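You operate a simulated robot arm through the tools that you are given. There is no shell and no other tool. Be economical: measure what you need, move in short steps, check, and stop when the job is done.

You are at the controls of a simulated two-armed robot. One attempt, no reset.

TASK
Pick up the red gap gauge with one hand, pass it to the other hand and put it on the bench top by the posts. Set down upright: red gap gauge.

Only the result counts: the job must be done as asked and must still hold three seconds after the hand-in. Knocking over, shifting, dropping, spilling or breaking anything else fails it.

THE ROBOT
Two 7-joint arms with two-finger parallel grippers on one trunk, on a base that drives. Base frame: it is fixed to the floor where the robot stands at the start and does not move with it; the origin is under the middle of the robot, x ahead of it, y to its left, z up. Readings come in mm, degrees, newtons and seconds.
The left shoulder is at the start at [60, 143, 876], the right one opposite. With the tool pointing down near the work surface each hand reaches from about 320 to 740 mm from the robot's upright axis, wherever it stands, measured 20 degrees to its own side. Places, roughly: bench top by the posts [2400, 1600, 900]. Payload 1.57 kg a hand.
The tool frame of a hand sits at the grasp point between the pads (the TCP): z along the fingers, y along the line on which they close. The tips reach 30 mm beyond it. The gripper opens to 110 mm. The fingers are 24 mm wide and 12 mm thick; the gripper's body (48 by 112 mm) begins 78 mm behind the TCP.
Orientation is that of the tool frame in the base frame, as a unit quaternion [w, x, y, z]. With the fingers straight down and closing along the base's y, the tool's x points along the base's -x, its y along +y and its z along -z.

THE INTERFACE
- The arms move only by the tool drive_tool. It takes "left_commands", "right_commands" or both (then of equal length, played together; a hand with none holds still); each is one flat list of numbers, 7 for each row, row after row: the gripper command, from -1 (fully open) to 1 (shut), values between in proportion, then the shift along the tool's x, y, z in units of 250 mm (1.0 is 250 mm), then the turn, a rotation vector about the tool's x, y, z in units of 90 degrees (1.0 is 90 degrees). In form: [grip, dx, dy, dz, ax, ay, az, grip, dx, dy, dz, ax, ay, az, ...]. A call has 1 to 10 rows; each row is the pose to reach, as a shift and turn from the pose commanded when the call began, along the tool's axes at that moment. A call with a number of a shift or a turn outside -1 to 1 is refused whole. A row lasts 0.2 s, in which the tool goes at most 50 mm and 8.6 degrees; a call with a longer step from one row to the next is refused whole, and so is a gripper value outside its range. A pose out of reach is approached as far as the arm can. The call stops where the force on the tool passes 40 N (or 10 N more than at its start, if that is more) or the arm is blocked; 0.2 s more then pass. The fingers move at their own pace (about 45 mm/s each) and stop on an object; they squeeze with about 26 N. The grip force told is the motor's: it shows also when the fingers shut on nothing. Time passes only in rows, and 0.2 s behind the last, so rows that repeat a pose let the fingers close. The reply holds the time, the measured pose of the TCP, the force on the tool along the base axes, the opening and the grip force, in the units named above and with some noise, with the torque about the TCP (base axes, N m) and any sound that the robot's microphone picked up.
- Cameras (640 x 400 px; columns grow to the right, rows downward): "scene" is now at [49.5, -14.6, 1492]; the picture's right is [-0.16, -0.99, 0.00], its down [-0.72, 0.12, -0.69] and it looks along [0.68, -0.11, -0.73] (base axes); focal length 264 px, centre (320, 200). "left" rides on the left gripper at [70, -16, -141] in its tool frame; the picture's right is [0.23, 0.97, 0.00], its down [-0.86, 0.20, -0.48] and it looks along [-0.47, 0.11, 0.88] (tool axes); focal length 222 px, centre (320, 200). "right" rides on the right gripper at [70, 16, -141] in its tool frame; the picture's right is [-0.23, 0.97, 0.00], its down [-0.86, -0.20, -0.48] and it looks along [-0.47, -0.11, 0.88] (tool axes); focal length 222 px, centre (320, 200). There is no depth. A picture from a camera that has moved, and an enlarged one, comes with that camera's place and axes in the base frame and with its lens.
- get_image(camera): a new picture of that camera. The clock stands still meanwhile.
- move_column(by): slides the trunk up (or, below 0, down) by that many mm; the arms and the scene camera ride with it, the base frame stays. It gives what a move gives, with no picture.
- base_move(legs): drives the robot by 1 to 6 legs, each [ahead, left, turn to the left] in mm, mm and degrees, along the robot's own axes; the way and the turn of a leg run together, so that a leg with both is an arc; at most 1500 mm and 180 degrees a leg. The arms and the cameras ride along, it lands a little off, and it stops where it bumps. It gives what a move gives.
- turn_head(pan, tilt): turns the head with the scene camera to pan (to the left, within 86 degrees either way) and tilt (down, from -29 to 69), counted from straight ahead of the robot. It gives what a move gives.
- inspect(camera, box): a new picture of the part [left, top, right, bottom] of that camera's present view, enlarged. The clock stands still meanwhile.
- sign_off(): hands the job in; it is judged then, once.

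Go step by step. Nothing tells you exact positions but the pictures and the camera data: compare them with the known pose of the tool, close in by small moves and look again before you grip or let go. The budget is 120 turns and 108 pictures, counting those below and the enlarged ones. Unless the task says otherwise, let go and move clear before handing in, and close with one line.

The tools are called after ">>>" as a command line: name --argument value ..., lists and objects as JSON in quotes. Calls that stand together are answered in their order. drive_tool: Moves the arms, as the interface text tells. Its arguments: {"type":"object","properties":{"left_commands":{"type":"array","items":{"type":"number"}},"right_commands":{"type":"array","items":{"type":"number"}}},"required":[]} The other tools are called the same way: move_column (by) slides the trunk up or down; base_move (legs) drives the base; turn_head (pan, tilt) turns the head that bears the scene camera; get_image (camera) takes a picture; inspect (camera, box) takes an enlarged picture of a part of a camera's view; sign_off () hands the job in.

At the start:

```text
time_s: 0.0
left_position: [455.6, 69.1, 967.9]
left_orientation: [0.0, 0.001, 1.0, 0.0]
left_contact_force: [-0.7, 0.0, 0.0]
left_moment: [0.0, -0.05, 0.01]
left_width: 110.2
left_grasp_force: 0.0
right_position: [435.3, -330.3, 1022.9]
right_orientation: [0.001, -0.001, 1.0, -0.001]
right_contact_force: [0.2, 0.3, 0.0]
right_moment: [0.0, -0.03, 0.03]
right_width: 110.0
right_grasp_force: 0.1
trunk travel left (down, up): [-475.0, 115.0]
robot x, y, heading: [-3.4, 2.1, 0.2]
head pan, tilt: [-9.5, 46.6]
```

scene: 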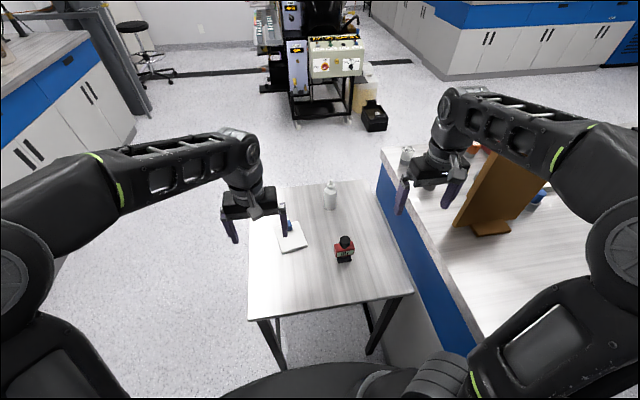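
right: 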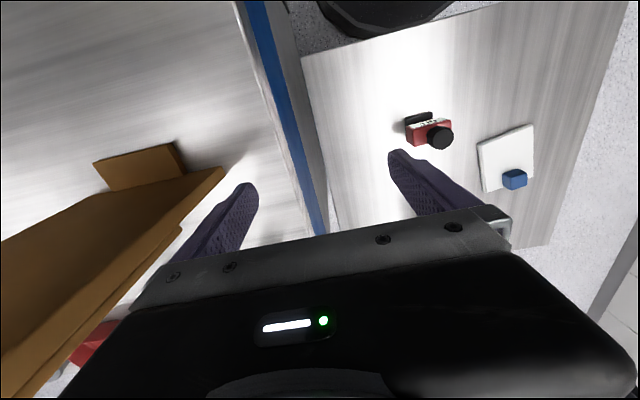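
left: 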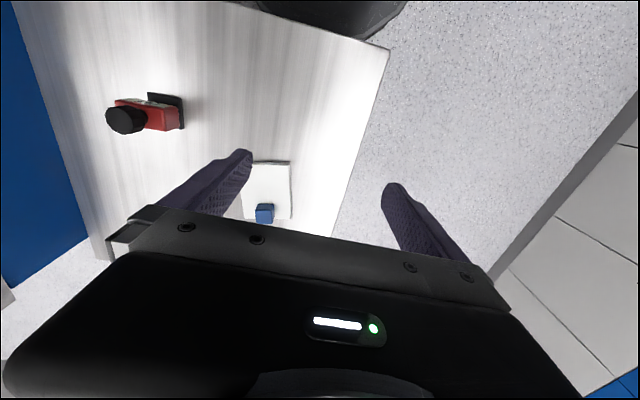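

I see a red object with a black knob on the near table at about (487, -161), and another red thing behind the brown board on the right. I'll look closer at both before doing anything.

>>> inspect --camera "scene" --box '[260, 170, 420, 270]'

>>> inspect --camera "right" --box '[380, 90, 540, 190]'

>>> turn_head --pan 40 --tilt 15

>>> get_image --camera "scene"

```text
4.00 times, centred on (340, 220) of scene
camera zoom: at [49.5, -14.6, 1492.0], right [-0.16, -0.99, 0.0], down [-0.72, 0.12, -0.69], along [0.68, -0.11, -0.73], focal length 1056 px, centre (240, 120)
```

zoom: 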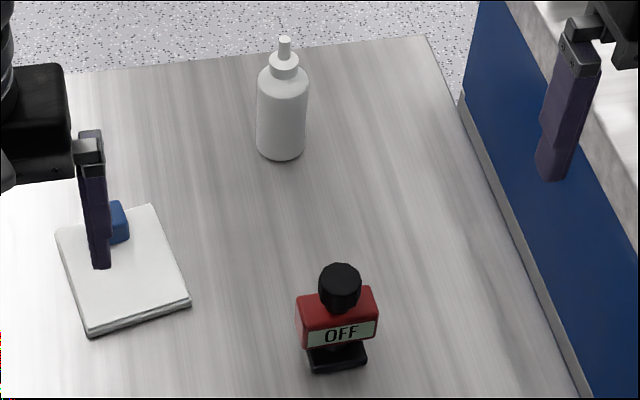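

```text
4.00 times, centred on (460, 140) of right
camera zoom: at [366.8, -315.5, 1163.4], right [0.23, 0.97, 0.0], down [0.86, -0.2, 0.48], along [0.47, -0.11, -0.88], focal length 888 px, centre (-240, 440)
```

zoom: 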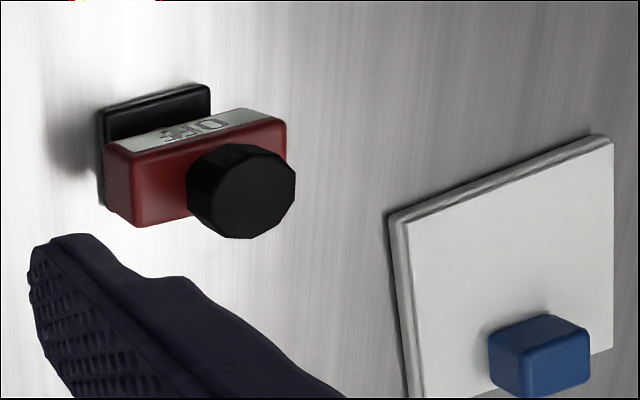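

```text
time_s: 1.2
left_position: [457.3, 69.9, 966.9]
left_orientation: [-0.001, 0.0, 1.0, -0.001]
left_contact_force: [0.3, 0.5, -0.5]
left_moment: [0.01, 0.02, -0.02]
left_width: 109.9
left_grasp_force: 0.0
right_position: [434.3, -330.5, 1022.7]
right_orientation: [0.0, 0.0, 1.0, 0.0]
right_contact_force: [0.2, -0.2, 0.3]
right_moment: [0.02, 0.02, 0.01]
right_width: 109.8
right_grasp_force: 0.1
trunk travel left (down, up): [-475.0, 115.0]
robot x, y, heading: [-0.8, -2.3, 0.1]
head pan, tilt: [40.0, 15.0]
```

```text
102 pictures are left
camera scene: at [42.2, 58.5, 1541.0], right [0.64, -0.77, 0.0], down [-0.2, -0.17, -0.97], along [0.74, 0.62, -0.26], focal length 264 px, centre (320, 200)
```

scene: 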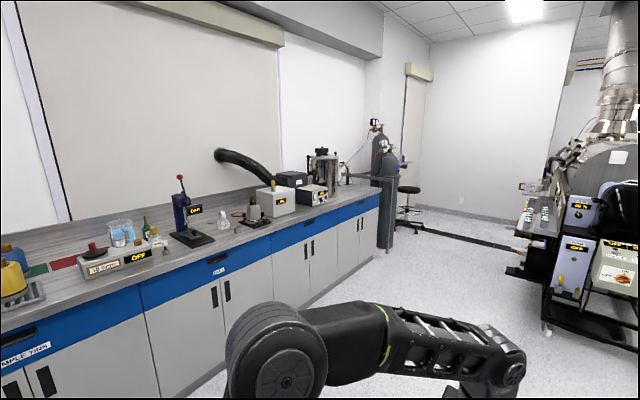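

The near red device shows an "OFF" display; it stands on a black foot with a black knob on top. Next I look at the target bench and at the red thing hidden on the right bench.

>>> inspect --camera "scene" --box '[160, 130, 400, 280]'

>>> turn_head --pan -45 --tilt 35

>>> get_image --camera "scene"

```text
2.67 times, centred on (280, 205) of scene
camera zoom: at [42.2, 58.5, 1541.0], right [0.64, -0.77, 0.0], down [-0.2, -0.17, -0.97], along [0.74, 0.62, -0.26], focal length 704 px, centre (427, 187)
```

zoom: 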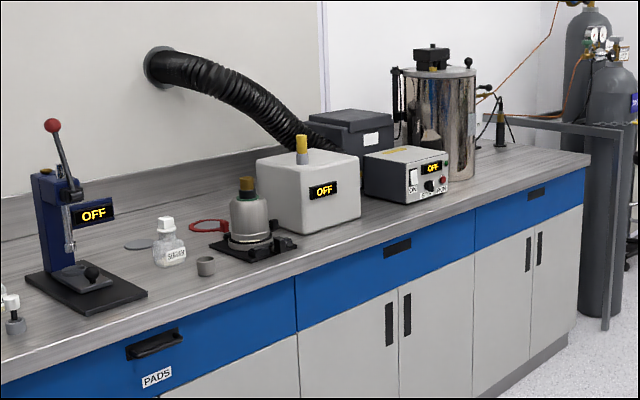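

```text
time_s: 2.8
left_position: [456.4, 70.0, 967.9]
left_orientation: [0.0, 0.0, 1.0, 0.0]
left_contact_force: [0.0, -0.1, -0.5]
left_moment: [0.01, 0.02, -0.03]
left_width: 109.9
left_grasp_force: 0.1
right_position: [434.9, -331.1, 1022.8]
right_orientation: [-0.001, 0.0, 1.0, 0.0]
right_contact_force: [0.0, 1.2, 0.4]
right_moment: [-0.01, -0.01, 0.01]
right_width: 109.9
right_grasp_force: 0.0
trunk travel left (down, up): [-475.0, 115.0]
robot x, y, heading: [-2.6, -0.4, -0.1]
head pan, tilt: [-45.0, 35.0]
```

```text
100 pictures are left
camera scene: at [32.9, -63.7, 1509.1], right [-0.71, -0.71, 0.0], down [-0.41, 0.41, -0.82], along [0.58, -0.58, -0.57], focal length 264 px, centre (320, 200)
```

scene: 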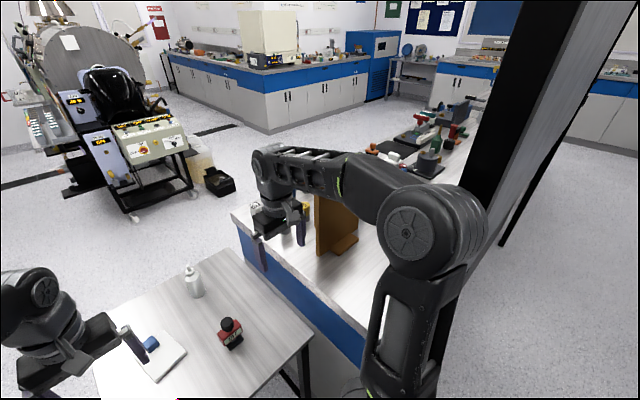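

I need to know what is behind the board and on the right bench. I'll use an enlarged view there and the right camera too.

>>> inspect --camera "scene" --box '[340, 80, 500, 180]'

>>> inspect --camera "scene" --box '[230, 170, 390, 270]'

>>> inspect --camera "scene" --box '[190, 290, 270, 370]'

>>> turn_head --pan -60 --tilt 60

>>> get_image --camera "scene"

```text
4.00 times, centred on (420, 130) of scene
camera zoom: at [32.9, -63.7, 1509.1], right [-0.71, -0.71, 0.0], down [-0.41, 0.41, -0.82], along [0.58, -0.58, -0.57], focal length 1056 px, centre (-80, 480)
```

zoom: 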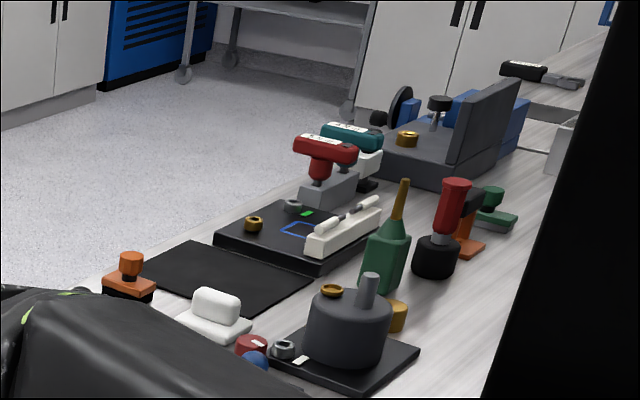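

```text
4.00 times, centred on (310, 220) of scene
camera zoom: at [32.9, -63.7, 1509.1], right [-0.71, -0.71, 0.0], down [-0.41, 0.41, -0.82], along [0.58, -0.58, -0.57], focal length 1056 px, centre (360, 120)
```

zoom: 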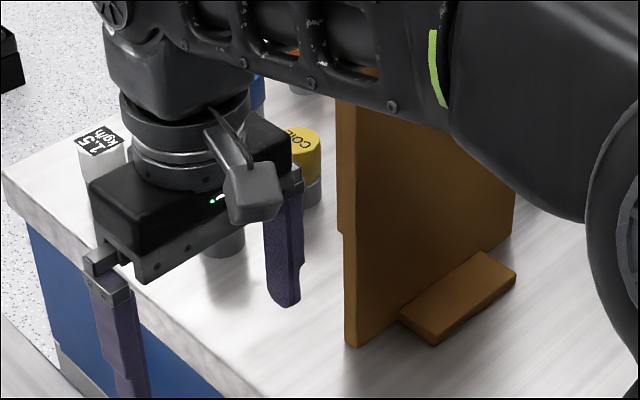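

```text
5.00 times, centred on (230, 330) of scene
camera zoom: at [32.9, -63.7, 1509.1], right [-0.71, -0.71, 0.0], down [-0.41, 0.41, -0.82], along [0.58, -0.58, -0.57], focal length 1320 px, centre (770, -450)
```

zoom: 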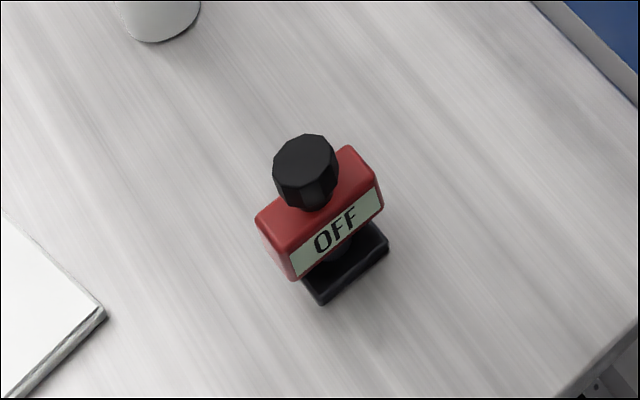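

```text
time_s: 3.7
left_position: [456.7, 68.9, 967.5]
left_orientation: [0.0, 0.0, 1.0, 0.0]
left_contact_force: [0.4, -0.9, -0.1]
left_moment: [-0.01, 0.0, 0.02]
left_width: 110.2
left_grasp_force: 0.0
right_position: [436.0, -330.6, 1022.8]
right_orientation: [0.0, 0.0, 1.0, 0.0]
right_contact_force: [1.6, 0.2, 0.4]
right_moment: [0.01, 0.01, 0.03]
right_width: 110.2
right_grasp_force: 0.1
trunk travel left (down, up): [-475.0, 115.0]
robot x, y, heading: [3.1, -4.3, -0.1]
head pan, tilt: [-60.0, 60.0]
```

```text
96 pictures are left
camera scene: at [4.0, -59.2, 1474.8], right [-0.87, -0.5, 0.0], down [-0.43, 0.75, -0.5], along [0.25, -0.43, -0.87], focal length 264 px, centre (320, 200)
```

scene: 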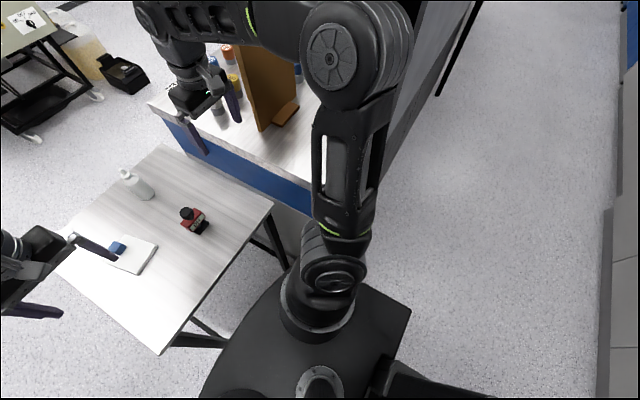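

The near-table device (LCD, thumb knob, red body) looks like the gauge; I'll still check behind the board by raising the right hand for a better view.

>>> drive_tool --right_commands '[-1, 0, 0, -0.2, 0, 0, 0, -1, 0, 0, -0.4, 0, 0, 0, -1, 0, 0, -0.6, 0, 0, 0, -1, 0, 0, -0.8, 0, 0, 0]'

>>> get_image --camera "right"

>>> turn_head --pan -25 --tilt 45

>>> get_image --camera "scene"

```text
time_s: 4.7
left_position: [457.0, 70.1, 966.4]
left_orientation: [0.0, 0.0, 1.0, 0.0]
left_contact_force: [0.2, 0.2, -0.5]
left_moment: [-0.01, 0.05, 0.0]
left_width: 110.1
left_grasp_force: 0.3
right_position: [442.5, -320.5, 1058.9]
right_orientation: [0.014, 0.002, 1.0, 0.017]
right_contact_force: [-0.3, 1.0, 0.9]
right_moment: [-0.03, 0.1, 0.02]
right_width: 110.2
right_grasp_force: 0.0
right hand out of reach, approached as far as the arm can: row 1, 2, 3, 4
trunk travel left (down, up): [-475.0, 115.0]
robot x, y, heading: [-1.1, -2.4, 0.1]
head pan, tilt: [-60.0, 60.0]
```

```text
95 pictures are left
camera right: at [369.3, -308.6, 1197.8], right [0.23, 0.97, 0.04], down [0.84, -0.22, 0.5], along [0.49, -0.08, -0.87], focal length 222 px, centre (320, 200)
```

right: 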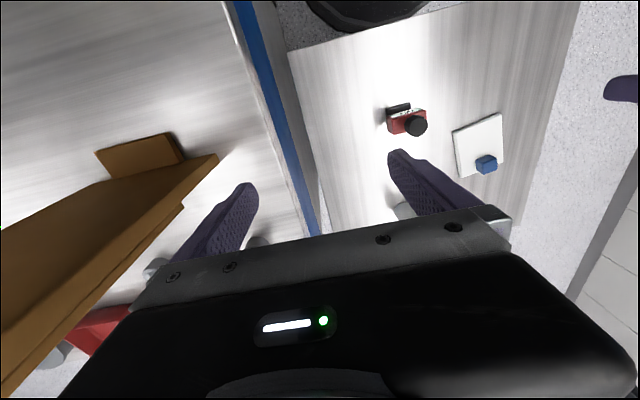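

```text
time_s: 5.7
left_position: [455.1, 69.3, 967.2]
left_orientation: [0.0, 0.0, 1.0, 0.0]
left_contact_force: [-0.7, 0.5, 0.5]
left_moment: [-0.06, -0.03, 0.01]
left_width: 110.2
left_grasp_force: 0.1
right_position: [439.7, -320.0, 1059.5]
right_orientation: [0.015, 0.002, 1.0, 0.016]
right_contact_force: [0.2, -0.3, -0.5]
right_moment: [0.01, -0.01, 0.01]
right_width: 110.0
right_grasp_force: 0.1
trunk travel left (down, up): [-475.0, 115.0]
robot x, y, heading: [-0.4, 3.1, 0.1]
head pan, tilt: [-25.0, 45.0]
```

```text
94 pictures are left
camera scene: at [44.2, -35.9, 1494.2], right [-0.42, -0.91, 0.0], down [-0.64, 0.3, -0.71], along [0.64, -0.3, -0.71], focal length 264 px, centre (320, 200)
```

scene: 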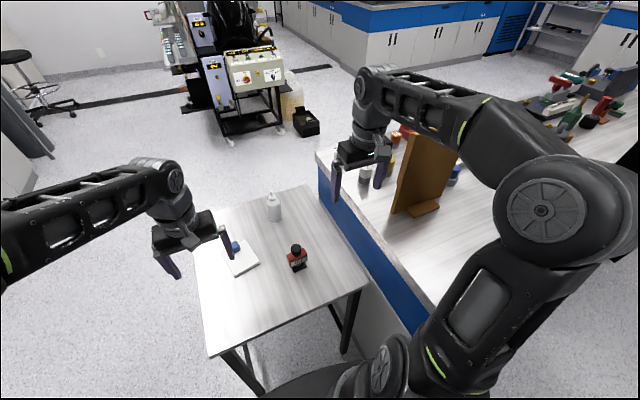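

Something red also stands beyond the board. I'll zoom on it.

>>> inspect --camera "scene" --box '[350, 100, 510, 200]'

>>> inspect --camera "right" --box '[0, 260, 224, 400]'

```text
4.00 times, centred on (430, 150) of scene
camera zoom: at [44.2, -35.9, 1494.2], right [-0.42, -0.91, 0.0], down [-0.64, 0.3, -0.71], along [0.64, -0.3, -0.71], focal length 1056 px, centre (-120, 400)
```

zoom: 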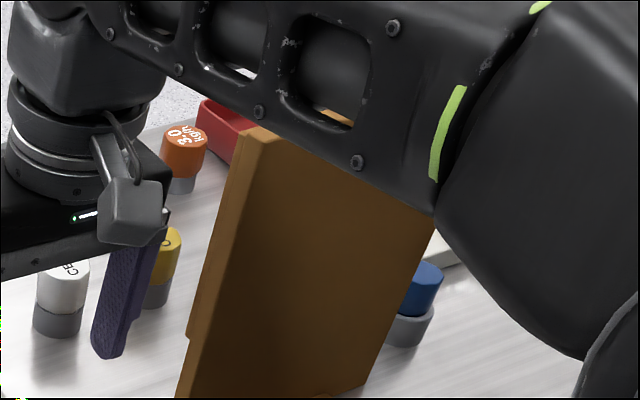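

```text
2.86 times, centred on (112, 330) of right
camera zoom: at [367.1, -309.7, 1198.6], right [0.23, 0.97, 0.04], down [0.84, -0.22, 0.5], along [0.49, -0.08, -0.87], focal length 635 px, centre (914, -171)
```

zoom: 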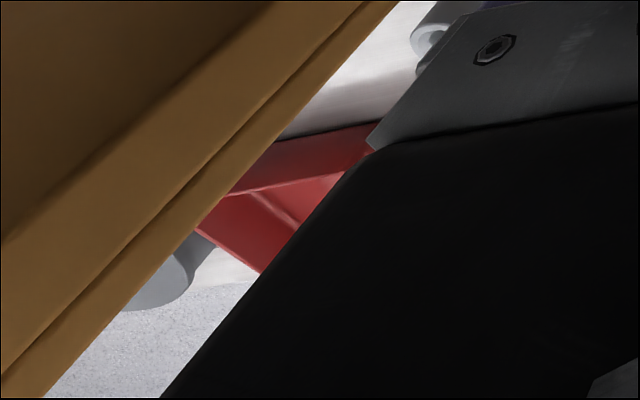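

The red thing beyond the board is a tray, so the target is the LCD device near (475, -164). I'll get measuring views of it.

>>> inspect --camera "left" --box '[80, 65, 240, 165]'

>>> inspect --camera "scene" --box '[268, 230, 332, 280]'

>>> inspect --camera "right" --box '[368, 85, 448, 150]'

```text
4.00 times, centred on (160, 115) of left
camera zoom: at [387.9, 52.7, 1108.1], right [-0.23, 0.97, 0.0], down [0.86, 0.2, 0.48], along [0.47, 0.11, -0.88], focal length 888 px, centre (960, 540)
```

zoom: 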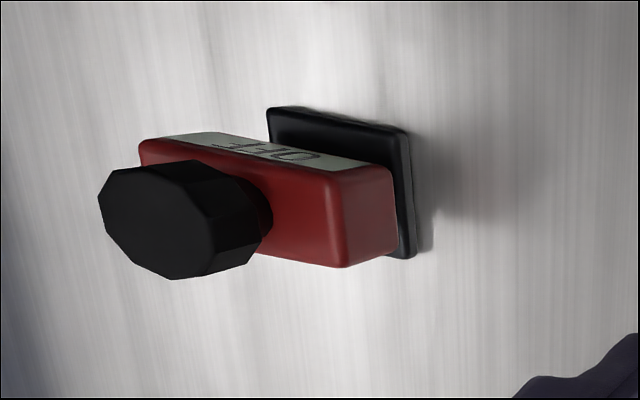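

```text
8.00 times, centred on (300, 255) of scene
camera zoom: at [44.2, -35.9, 1494.2], right [-0.42, -0.91, 0.0], down [-0.64, 0.3, -0.71], along [0.64, -0.3, -0.71], focal length 2112 px, centre (480, -240)
```

zoom: 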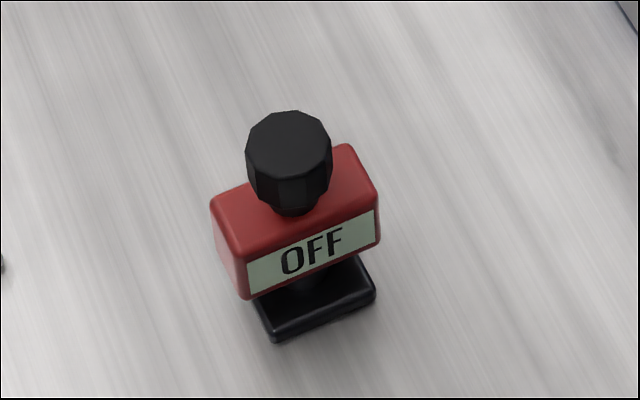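

```text
6.15 times, centred on (408, 118) of right
camera zoom: at [367.1, -309.7, 1198.6], right [0.23, 0.97, 0.04], down [0.84, -0.22, 0.5], along [0.49, -0.08, -0.87], focal length 1367 px, centre (-222, 708)
```

zoom: 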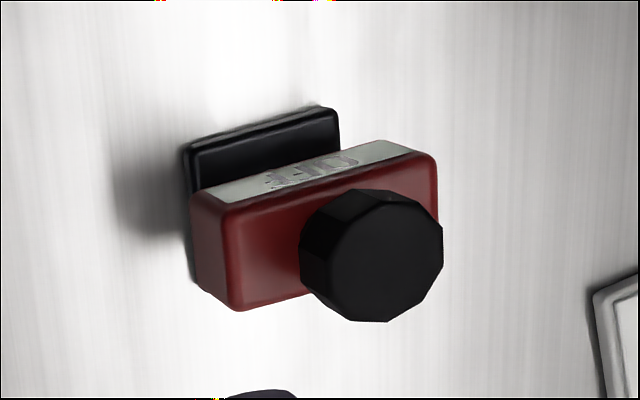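

Gauge measured: knob top about (481, -161, 841), knob diameter about 30 mm, red body about 60 mm wide in y, 27 mm thick, z 781–809. Plan: the right hand, tilted forward, grips the body's sides; the left hand then takes the knob from above. I'm bringing the right hand over.

>>> drive_tool --right_commands '[-1, 0, 0.16, 0.06, 0, 0, 0, -1, -0.04, 0.32, 0.12, 0, 0, 0, -1, -0.08, 0.48, 0.18, 0, 0, 0, -1, -0.14, 0.64, 0.24, 0, 0, 0]'

```text
time_s: 6.7
left_position: [455.9, 69.7, 967.5]
left_orientation: [-0.001, 0.0, 1.0, -0.001]
left_contact_force: [-0.3, 0.3, 0.1]
left_moment: [0.01, 0.02, 0.01]
left_width: 110.1
left_grasp_force: 0.1
right_position: [475.2, -160.0, 1002.1]
right_orientation: [0.001, 0.001, 1.0, 0.001]
right_contact_force: [-0.5, 0.4, 0.9]
right_moment: [-0.01, 0.01, -0.03]
right_width: 109.9
right_grasp_force: 0.0
trunk travel left (down, up): [-475.0, 115.0]
robot x, y, heading: [-1.3, -0.3, -0.1]
head pan, tilt: [-25.0, 45.0]
```

The right hand is above the gauge. I'll now tilt it forward 55°.

>>> drive_tool --right_commands '[-1, 0, 0, 0, 0, -0.0873, 0, -1, 0, 0, 0, 0, -0.1746, 0, -1, 0, 0, 0, 0, -0.2619, 0, -1, 0, 0, 0, 0, -0.3492, 0, -1, 0, 0, 0, 0, -0.4365, 0, -1, 0, 0, 0, 0, -0.5238, 0, -1, 0, 0, 0, 0, -0.6111, 0]'

>>> turn_head --pan -15 --tilt 48

>>> get_image --camera "scene"

>>> get_image --camera "right"

```text
time_s: 8.3
left_position: [456.2, 70.3, 968.1]
left_orientation: [0.0, 0.0, 1.0, 0.0]
left_contact_force: [-0.3, -0.3, 0.0]
left_moment: [-0.01, 0.01, 0.01]
left_width: 109.9
left_grasp_force: 0.0
right_position: [480.2, -157.8, 1005.2]
right_orientation: [0.46, -0.001, 0.888, 0.0]
right_contact_force: [-0.5, -0.7, 0.7]
right_moment: [0.01, 0.02, -0.01]
right_width: 110.3
right_grasp_force: 0.0
right hand out of reach, approached as far as the arm can: row 7
trunk travel left (down, up): [-475.0, 115.0]
robot x, y, heading: [-2.5, -3.0, -0.1]
head pan, tilt: [-25.0, 45.0]
```

```text
time_s: 9.0
left_position: [456.7, 69.7, 966.9]
left_orientation: [0.0, -0.001, 1.0, 0.0]
left_contact_force: [0.3, 0.1, 0.2]
left_moment: [0.04, 0.01, 0.02]
left_width: 110.1
left_grasp_force: 0.0
right_position: [480.4, -158.7, 1005.5]
right_orientation: [0.46, 0.001, 0.888, -0.001]
right_contact_force: [0.3, 0.0, 0.6]
right_moment: [0.01, 0.02, -0.02]
right_width: 110.1
right_grasp_force: 0.1
trunk travel left (down, up): [-475.0, 115.0]
robot x, y, heading: [-2.0, -0.8, 0.3]
head pan, tilt: [-15.0, 48.0]
```

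```text
88 pictures are left
camera scene: at [46.7, -21.9, 1490.1], right [-0.26, -0.97, 0.0], down [-0.72, 0.19, -0.67], along [0.65, -0.17, -0.74], focal length 264 px, centre (320, 200)
```

scene: 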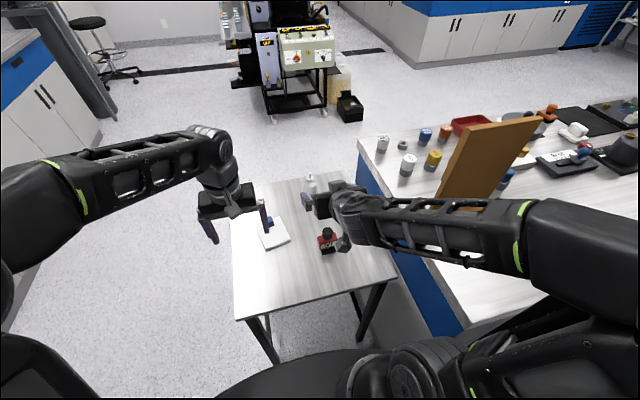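

```text
87 pictures are left
camera right: at [326.0, -143.0, 1029.4], right [0.13, 0.97, 0.19], down [0.1, -0.2, 0.97], along [0.99, -0.11, -0.13], focal length 222 px, centre (320, 200)
```

right: 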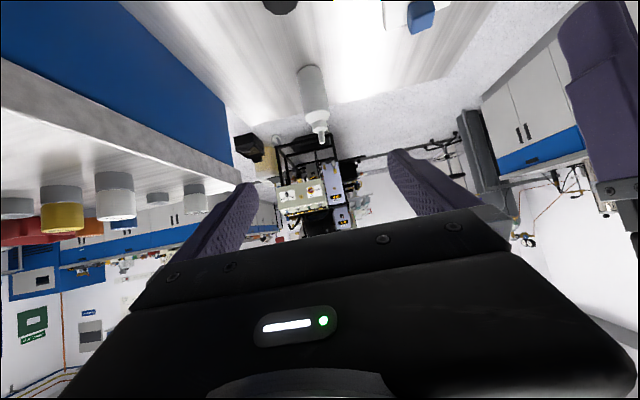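

The right forearm would have to drop over the crowded right bench, so I'll swap roles. The left hand picks with the tilted grip and the right hand takes the knob from above. I'm untilting the right and tilting the left.

>>> drive_tool --right_commands '[-1, 0, 0, 0, 0, 0.0873, 0, -1, 0, 0, 0, 0, 0.1746, 0, -1, 0, 0, 0, 0, 0.2619, 0, -1, 0, 0, 0, 0, 0.3492, 0, -1, 0, 0, 0, 0, 0.4365, 0, -1, 0, 0, 0, 0, 0.5238, 0, -1, 0, 0, 0, 0, 0.6111, 0]' --left_commands '[-1, 0, 0, 0, 0, -0.0873, 0, -1, 0, 0, 0, 0, -0.1746, 0, -1, 0, 0, 0, 0, -0.2619, 0, -1, 0, 0, 0, 0, -0.3492, 0, -1, 0, 0, 0, 0, -0.4365, 0, -1, 0, 0, 0, 0, -0.5238, 0, -1, 0, 0, 0, 0, -0.6111, 0]'

```text
time_s: 10.6
left_position: [461.4, 65.3, 968.5]
left_orientation: [0.46, -0.001, 0.888, 0.002]
left_contact_force: [-0.1, -0.4, 0.2]
left_moment: [0.01, 0.01, -0.01]
left_width: 110.0
left_grasp_force: 0.1
left hand out of reach, approached as far as the arm can: row 7
right_position: [481.8, -159.4, 1005.5]
right_orientation: [-0.001, 0.0, 1.0, 0.0]
right_contact_force: [0.3, 0.3, -0.7]
right_moment: [0.04, 0.01, 0.01]
right_width: 110.0
right_grasp_force: 0.0
trunk travel left (down, up): [-475.0, 115.0]
robot x, y, heading: [-0.1, 1.6, -0.0]
head pan, tilt: [-15.0, 48.0]
```

Right goes back to its side while the left comes across above the gauge.

>>> drive_tool --right_commands '[-1, 0.03, -0.14, -0.01, 0, 0, 0, -1, 0.06, -0.28, -0.02, 0, 0, 0, -1, 0.09, -0.42, -0.04, 0, 0, 0, -1, 0.12, -0.56, -0.05, 0, 0, 0, -1, 0.16, -0.7, -0.06, 0, 0, 0]' --left_commands '[-1, 0.019, -0.181, 0.026, 0, 0, 0, -1, 0.038, -0.362, 0.052, 0, 0, 0, -1, 0.058, -0.544, 0.078, 0, 0, 0, -1, 0.077, -0.725, 0.104, 0, 0, 0, -1, 0.0968, -0.907, 0.13, 0, 0, 0]'

>>> get_image --camera "scene"

>>> get_image --camera "right"

```text
time_s: 11.8
left_position: [471.0, -159.7, 931.2]
left_orientation: [0.462, -0.001, 0.887, 0.001]
left_contact_force: [-0.1, 0.4, 0.4]
left_moment: [0.0, -0.01, 0.01]
left_width: 110.1
left_grasp_force: 0.0
right_position: [442.0, -337.6, 1021.0]
right_orientation: [0.0, 0.0, 1.0, 0.0]
right_contact_force: [-0.2, -0.4, -0.9]
right_moment: [0.04, 0.02, -0.01]
right_width: 110.0
right_grasp_force: 0.1
trunk travel left (down, up): [-475.0, 115.0]
robot x, y, heading: [0.0, 1.4, 0.0]
head pan, tilt: [-15.0, 48.0]
```

```text
86 pictures are left
camera scene: at [46.6, -23.1, 1490.0], right [-0.26, -0.97, 0.0], down [-0.72, 0.19, -0.67], along [0.65, -0.17, -0.74], focal length 264 px, centre (320, 200)
```

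scene: 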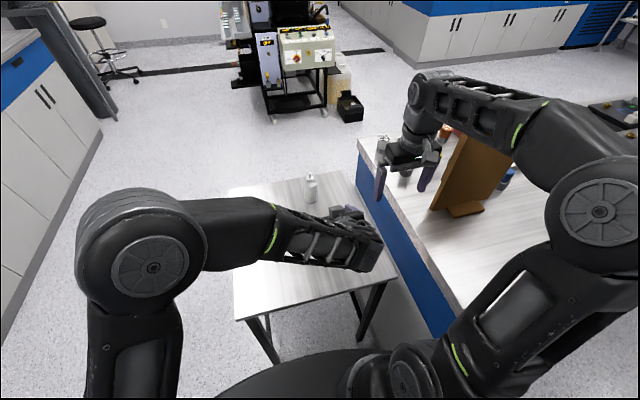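

```text
85 pictures are left
camera right: at [373.2, -320.6, 1161.7], right [0.23, 0.97, 0.0], down [0.86, -0.2, 0.48], along [0.47, -0.11, -0.88], focal length 222 px, centre (320, 200)
```

right: 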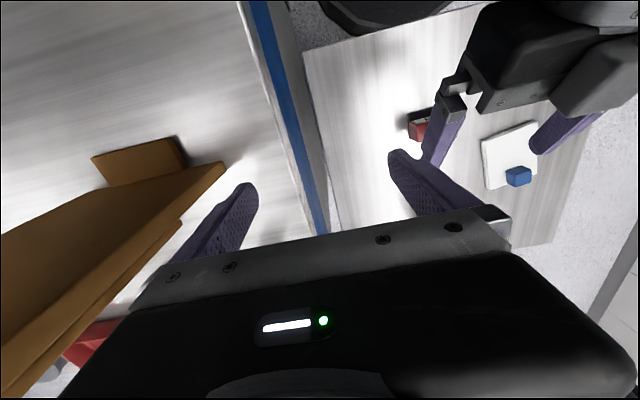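

The left hand sits over the gauge as planned. I'm descending 100 mm, then checking.

>>> drive_tool --left_commands '[-1, 0.106, -0.003, 0.08, 0, 0, 0, -1, 0.213, -0.005, 0.161, 0, 0, 0, -1, 0.319, -0.0072, 0.2415, 0, 0, 0]'

>>> get_image --camera "right"

>>> inspect --camera "right" --box '[380, 20, 572, 140]'

>>> get_image --camera "left"

>>> inspect --camera "scene" --box '[280, 190, 408, 280]'

```text
time_s: 12.6
left_position: [475.6, -163.6, 831.2]
left_orientation: [0.462, 0.0, 0.887, 0.0]
left_contact_force: [-0.6, 0.5, 0.7]
left_moment: [0.04, -0.01, -0.01]
left_width: 110.2
left_grasp_force: 0.1
right_position: [441.8, -335.4, 1020.0]
right_orientation: [0.0, -0.001, 1.0, -0.001]
right_contact_force: [-1.0, 0.1, -0.3]
right_moment: [-0.03, -0.01, 0.02]
right_width: 110.0
right_grasp_force: 0.0
trunk travel left (down, up): [-475.0, 115.0]
robot x, y, heading: [-2.1, 0.4, -0.1]
head pan, tilt: [-15.0, 48.0]
```

```text
84 pictures are left
camera right: at [373.8, -319.5, 1161.7], right [0.23, 0.97, 0.0], down [0.86, -0.2, 0.48], along [0.47, -0.11, -0.88], focal length 222 px, centre (320, 200)
```

right: 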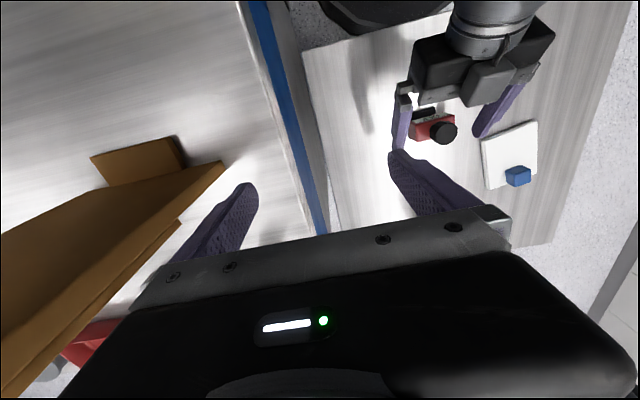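

```text
3.33 times, centred on (476, 80) of right
camera zoom: at [373.8, -319.5, 1161.7], right [0.23, 0.97, 0.0], down [0.86, -0.2, 0.48], along [0.47, -0.11, -0.88], focal length 740 px, centre (-200, 600)
```

zoom: 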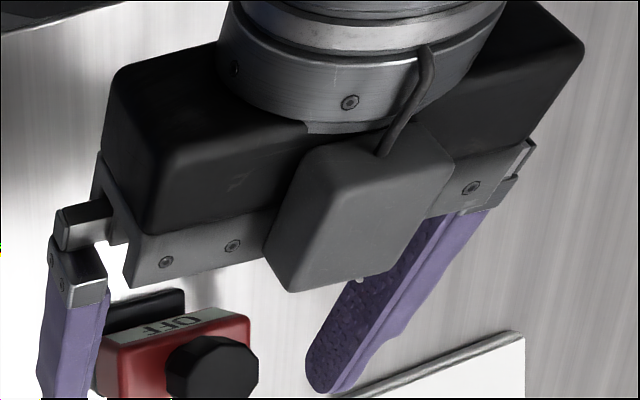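

```text
82 pictures are left
camera left: at [321.6, -178.7, 854.6], right [-0.13, 0.97, -0.19], down [0.1, 0.2, 0.97], along [0.99, 0.11, -0.12], focal length 222 px, centre (320, 200)
```

left: 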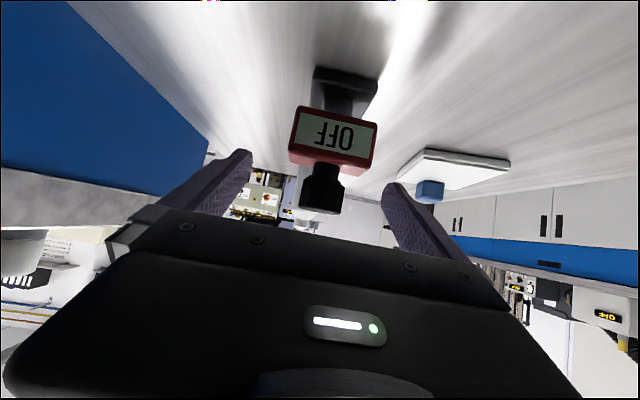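

```text
4.44 times, centred on (344, 235) of scene
camera zoom: at [47.0, -22.2, 1490.1], right [-0.26, -0.97, 0.0], down [-0.72, 0.19, -0.67], along [0.65, -0.17, -0.74], focal length 1174 px, centre (213, 44)
```

zoom: 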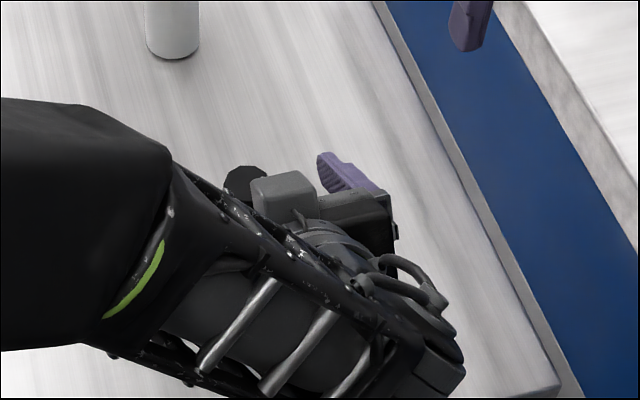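

The gauge is well centred between the open fingers and its position estimate is confirmed at (481, -161.5, 795). I'm lowering the last 32 mm and checking once before closing.

>>> drive_tool --left_commands '[-1, 0.106, 0.0084, 0.069, 0, 0, 0, -1, 0.106, 0.0084, 0.069, 0, 0, 0]'

>>> get_image --camera "left"

>>> inspect --camera "right" --box '[380, 50, 540, 150]'

```text
time_s: 13.2
left_position: [474.8, -160.7, 799.0]
left_orientation: [0.462, 0.0, 0.887, 0.0]
left_contact_force: [0.0, -0.3, 0.0]
left_moment: [0.0, 0.0, -0.02]
left_width: 110.0
left_grasp_force: 0.1
right_position: [441.6, -334.1, 1021.3]
right_orientation: [0.0, 0.0, 1.0, 0.001]
right_contact_force: [-0.6, 0.2, -0.6]
right_moment: [-0.03, 0.0, -0.02]
right_width: 110.0
right_grasp_force: 0.1
trunk travel left (down, up): [-475.0, 115.0]
robot x, y, heading: [-0.4, -0.8, 0.2]
head pan, tilt: [-15.0, 48.0]
```

```text
80 pictures are left
camera left: at [321.1, -177.3, 822.9], right [-0.13, 0.97, -0.19], down [0.1, 0.2, 0.97], along [0.99, 0.11, -0.12], focal length 222 px, centre (320, 200)
```

left: 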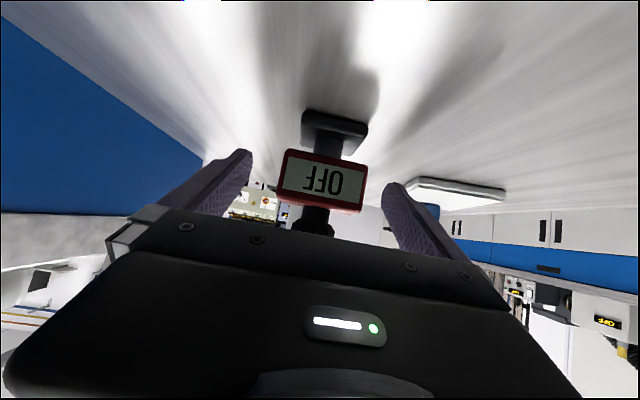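

```text
4.00 times, centred on (460, 100) of right
camera zoom: at [373.5, -319.1, 1161.9], right [0.23, 0.97, 0.0], down [0.86, -0.2, 0.48], along [0.47, -0.11, -0.88], focal length 888 px, centre (-240, 600)
```

zoom: 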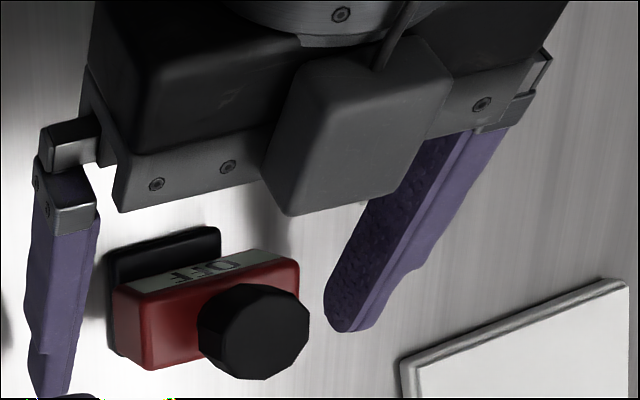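

All aligned with clear space around the gauge. I'm closing the left gripper on the red body.

>>> drive_tool --left_commands '[1, 0, 0, 0, 0, 0, 0, 1, 0, 0, 0, 0, 0, 0, 1, 0, 0, 0, 0, 0, 0, 1, 0, 0, 0, 0, 0, 0, 1, 0, 0, 0, 0, 0, 0, 1, 0, 0, 0, 0, 0, 0]'

>>> inspect --camera "right" --box '[380, 50, 540, 150]'

```text
time_s: 14.6
left_position: [476.6, -160.4, 799.9]
left_orientation: [0.461, 0.001, 0.887, -0.001]
left_contact_force: [1.0, -0.9, 0.3]
left_moment: [0.12, -0.07, 0.03]
left_width: 59.6
left_grasp_force: 26.3
right_position: [441.9, -334.5, 1022.1]
right_orientation: [0.001, 0.0, 1.0, 0.0]
right_contact_force: [-0.8, 0.4, 0.2]
right_moment: [0.04, 0.0, 0.01]
right_width: 109.9
right_grasp_force: 0.0
trunk travel left (down, up): [-475.0, 115.0]
robot x, y, heading: [-0.4, -1.5, -0.1]
head pan, tilt: [-15.0, 48.0]
```

```text
4.00 times, centred on (460, 100) of right
camera zoom: at [373.6, -319.2, 1161.9], right [0.23, 0.97, 0.0], down [0.86, -0.2, 0.48], along [0.47, -0.11, -0.88], focal length 888 px, centre (-240, 600)
```

zoom: 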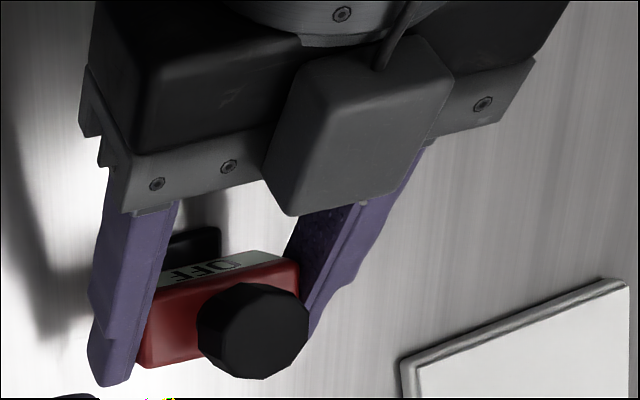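

Gripped, width 59.6 mm. I'm lifting straight up 140 mm.

>>> drive_tool --left_commands '[1, -0.065, 0, -0.046, 0, 0, 0, 1, -0.2, 0, -0.141, 0, 0, 0, 1, -0.33, 0, -0.232, 0, 0, 0, 1, -0.458, 0, -0.323, 0, 0, 0]'

>>> get_image --camera "right"

>>> get_image --camera "scene"

```text
time_s: 15.6
left_position: [474.2, -161.0, 941.6]
left_orientation: [0.461, 0.0, 0.887, 0.001]
left_contact_force: [-0.2, -0.6, -2.5]
left_moment: [-0.01, 0.02, 0.0]
left_width: 59.8
left_grasp_force: 26.2
right_position: [442.5, -335.0, 1020.6]
right_orientation: [-0.001, -0.001, 1.0, 0.0]
right_contact_force: [-0.2, 0.1, -0.6]
right_moment: [-0.03, -0.01, -0.01]
right_width: 109.9
right_grasp_force: 0.0
trunk travel left (down, up): [-475.0, 115.0]
robot x, y, heading: [-0.2, -2.3, 0.2]
head pan, tilt: [-15.0, 48.0]
```

```text
77 pictures are left
camera right: at [373.3, -319.1, 1161.9], right [0.23, 0.97, 0.0], down [0.86, -0.2, 0.48], along [0.47, -0.11, -0.88], focal length 222 px, centre (320, 200)
```

right: 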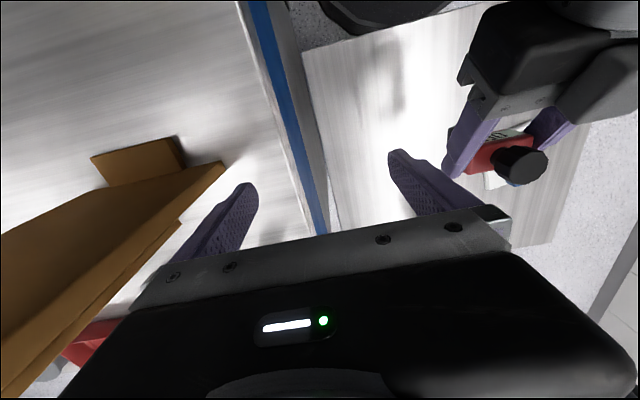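

```text
76 pictures are left
camera scene: at [46.5, -21.8, 1490.0], right [-0.26, -0.97, 0.0], down [-0.72, 0.19, -0.67], along [0.65, -0.17, -0.74], focal length 264 px, centre (320, 200)
```

scene: 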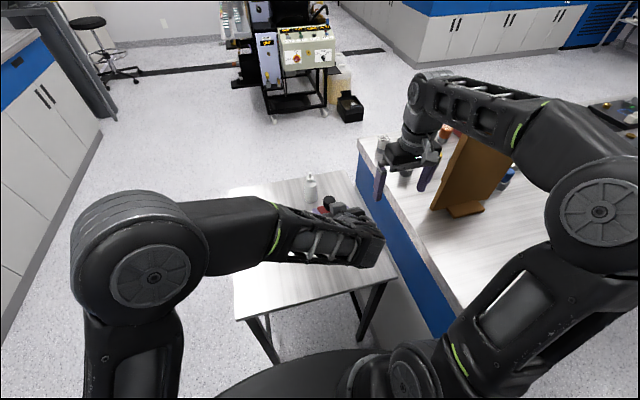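

Holding well. Before the handover I check the right gripper's shape on the side facing the robot, for clearance.

>>> inspect --camera "scene" --box '[350, 110, 478, 210]'

>>> inspect --camera "right" --box '[430, 0, 640, 200]'

>>> get_image --camera "left"

```text
4.00 times, centred on (414, 160) of scene
camera zoom: at [46.5, -21.8, 1490.0], right [-0.26, -0.97, 0.0], down [-0.72, 0.19, -0.67], along [0.65, -0.17, -0.74], focal length 1056 px, centre (-56, 360)
```

zoom: 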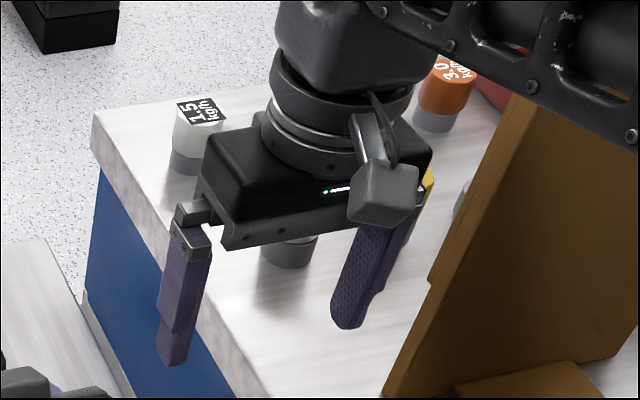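

```text
2.00 times, centred on (535, 100) of right
camera zoom: at [373.3, -319.1, 1161.9], right [0.23, 0.97, 0.0], down [0.86, -0.2, 0.48], along [0.47, -0.11, -0.88], focal length 444 px, centre (-110, 400)
```

zoom: 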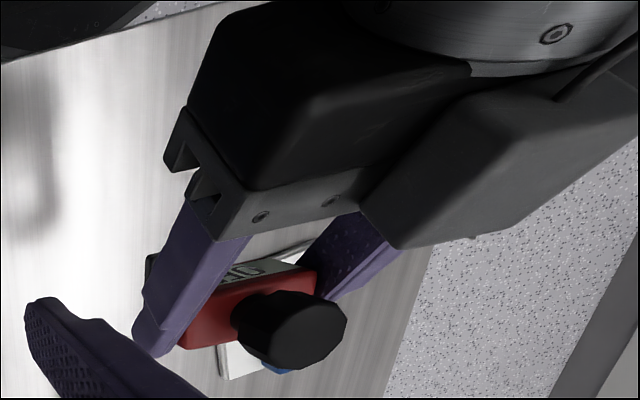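

```text
73 pictures are left
camera left: at [319.4, -177.5, 964.2], right [-0.13, 0.97, -0.19], down [0.1, 0.2, 0.97], along [0.99, 0.11, -0.12], focal length 222 px, centre (320, 200)
```

left: 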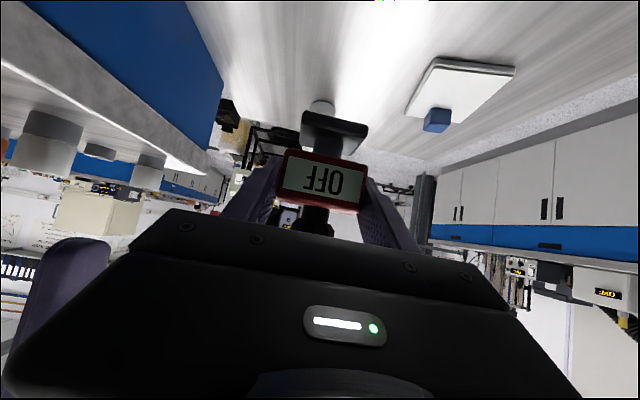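

Clearance is fine if the right hand leans back about 15° (closing along y, at the fingertips on the knob). I'm lowering the left a little, leaning the right and part-closing its fingers to about 54 mm.

>>> drive_tool --left_commands '[1, 0.074, 0, 0.052, 0, 0, 0, 1, 0.147, 0, 0.104, 0, 0, 0, 1, 0.147, 0, 0.104, 0, 0, 0]' --right_commands '[0.02, 0, 0, 0, 0, 0.083, 0, 0.02, 0, 0, 0, 0, 0.167, 0, 0.02, 0, 0, 0, 0, 0.167, 0]'

```text
time_s: 16.4
left_position: [477.0, -159.3, 893.6]
left_orientation: [0.461, 0.0, 0.887, 0.0]
left_contact_force: [1.7, 0.7, -2.6]
left_moment: [0.02, 0.02, -0.03]
left_width: 59.8
left_grasp_force: 26.0
right_position: [435.6, -327.3, 983.7]
right_orientation: [-0.092, -0.007, 0.995, 0.029]
right_contact_force: [0.7, 0.3, -0.4]
right_moment: [0.05, 0.04, 0.01]
right_width: 54.0
right_grasp_force: 0.0
right hand out of reach, approached as far as the arm can: row 1, 2, 3
trunk travel left (down, up): [-475.0, 115.0]
robot x, y, heading: [-2.3, 2.0, 0.2]
head pan, tilt: [-15.0, 48.0]
```

The lean is limited by height there, so I'll do the handover 50 mm lower. I'm lowering the left and bringing the right in above the knob.

>>> drive_tool --left_commands '[1, 0.082, 0, 0.058, 0, 0, 0, 1, 0.163, 0, 0.115, 0, 0, 0, 1, 0.163, 0, 0.115, 0, 0, 0, 1, 0.163, 0, 0.115, 0, 0, 0, 1, 0.163, 0, 0.115, 0, 0, 0]' --right_commands '[0.02, -0.03, 0.08, 0.016, 0.005, 0.006, 0.002, 0.02, -0.08, 0.22, 0.044, 0.012, 0.016, 0.004, 0.02, -0.14, 0.38, 0.075, 0.02, 0.028, 0.008, 0.02, -0.2, 0.54, 0.108, 0.028, 0.04, 0.01, 0.02, -0.243, 0.652, 0.132, 0.0354, 0.0491, 0.0136]'

>>> get_image --camera "right"

>>> get_image --camera "scene"

```text
time_s: 17.6
left_position: [476.2, -159.1, 844.7]
left_orientation: [0.462, 0.0, 0.887, 0.0]
left_contact_force: [0.1, 0.1, -1.5]
left_moment: [-0.01, 0.01, -0.02]
left_width: 60.1
left_grasp_force: 26.3
right_position: [485.1, -158.0, 952.3]
right_orientation: [-0.128, 0.001, 0.992, 0.0]
right_contact_force: [-0.1, -0.3, -0.2]
right_moment: [-0.04, 0.0, 0.02]
right_width: 54.1
right_grasp_force: 0.0
trunk travel left (down, up): [-475.0, 115.0]
robot x, y, heading: [1.4, 0.4, 0.1]
head pan, tilt: [-15.0, 48.0]
```

```text
72 pictures are left
camera right: at [454.1, -141.9, 1105.1], right [0.22, 0.97, -0.06], down [0.95, -0.2, 0.25], along [0.23, -0.11, -0.97], focal length 222 px, centre (320, 200)
```

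right: 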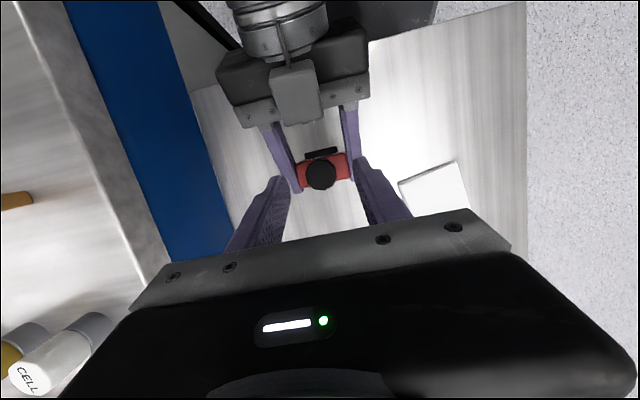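

```text
71 pictures are left
camera scene: at [46.8, -20.1, 1490.1], right [-0.26, -0.97, 0.0], down [-0.72, 0.19, -0.67], along [0.65, -0.17, -0.74], focal length 264 px, centre (320, 200)
```

scene: 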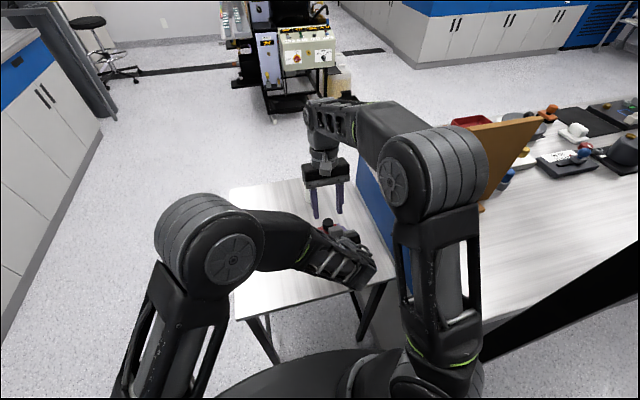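

Knob at about (480, -160), between the right fingers. I'm descending part way and checking.

>>> drive_tool --right_commands '[0.02, -0.025, -0.004, 0.08, 0, 0, 0, 0.02, -0.05, -0.0072, 0.155, 0, 0, 0]'

>>> inspect --camera "right" --box '[200, 90, 424, 230]'

>>> inspect --camera "scene" --box '[280, 130, 408, 270]'

>>> get_image --camera "left"

```text
time_s: 18.2
left_position: [477.2, -160.7, 844.7]
left_orientation: [0.462, 0.0, 0.887, 0.0]
left_contact_force: [-0.2, -0.3, -2.1]
left_moment: [-0.01, 0.07, 0.01]
left_width: 59.8
left_grasp_force: 25.6
right_position: [486.8, -164.1, 910.3]
right_orientation: [-0.129, -0.001, 0.992, 0.0]
right_contact_force: [-0.7, -0.2, -0.3]
right_moment: [-0.02, 0.01, -0.01]
right_width: 54.1
right_grasp_force: 0.1
trunk travel left (down, up): [-475.0, 115.0]
robot x, y, heading: [1.1, -0.4, -0.1]
head pan, tilt: [-15.0, 48.0]
```

```text
2.86 times, centred on (312, 160) of right
camera zoom: at [457.3, -148.0, 1064.2], right [0.22, 0.97, -0.06], down [0.95, -0.2, 0.24], along [0.23, -0.11, -0.97], focal length 635 px, centre (343, 314)
```

zoom: 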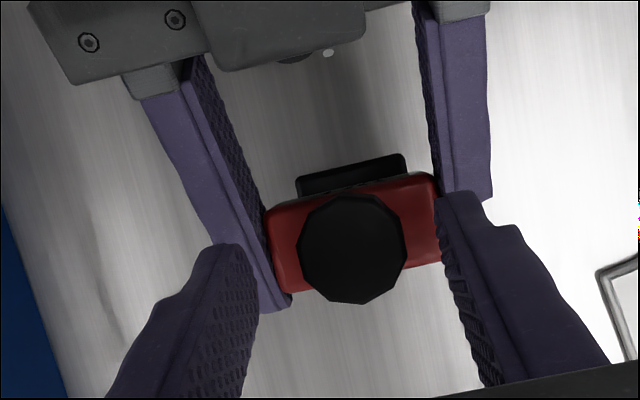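

```text
2.86 times, centred on (344, 200) of scene
camera zoom: at [47.2, -22.1, 1490.0], right [-0.26, -0.97, 0.0], down [-0.72, 0.19, -0.67], along [0.65, -0.17, -0.74], focal length 754 px, centre (251, 200)
```

zoom: 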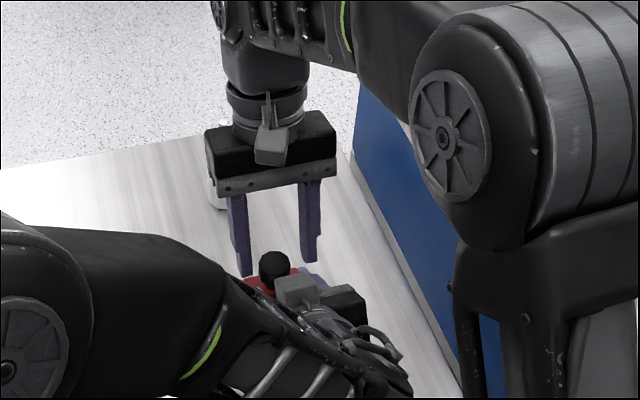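

```text
68 pictures are left
camera left: at [321.8, -177.4, 867.9], right [-0.13, 0.97, -0.19], down [0.1, 0.2, 0.97], along [0.99, 0.11, -0.12], focal length 222 px, centre (320, 200)
```

left: 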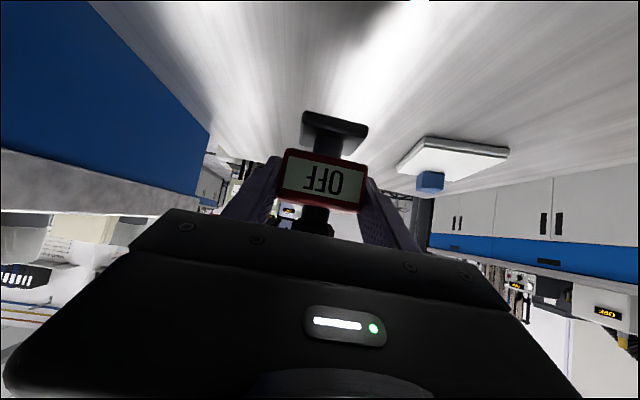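

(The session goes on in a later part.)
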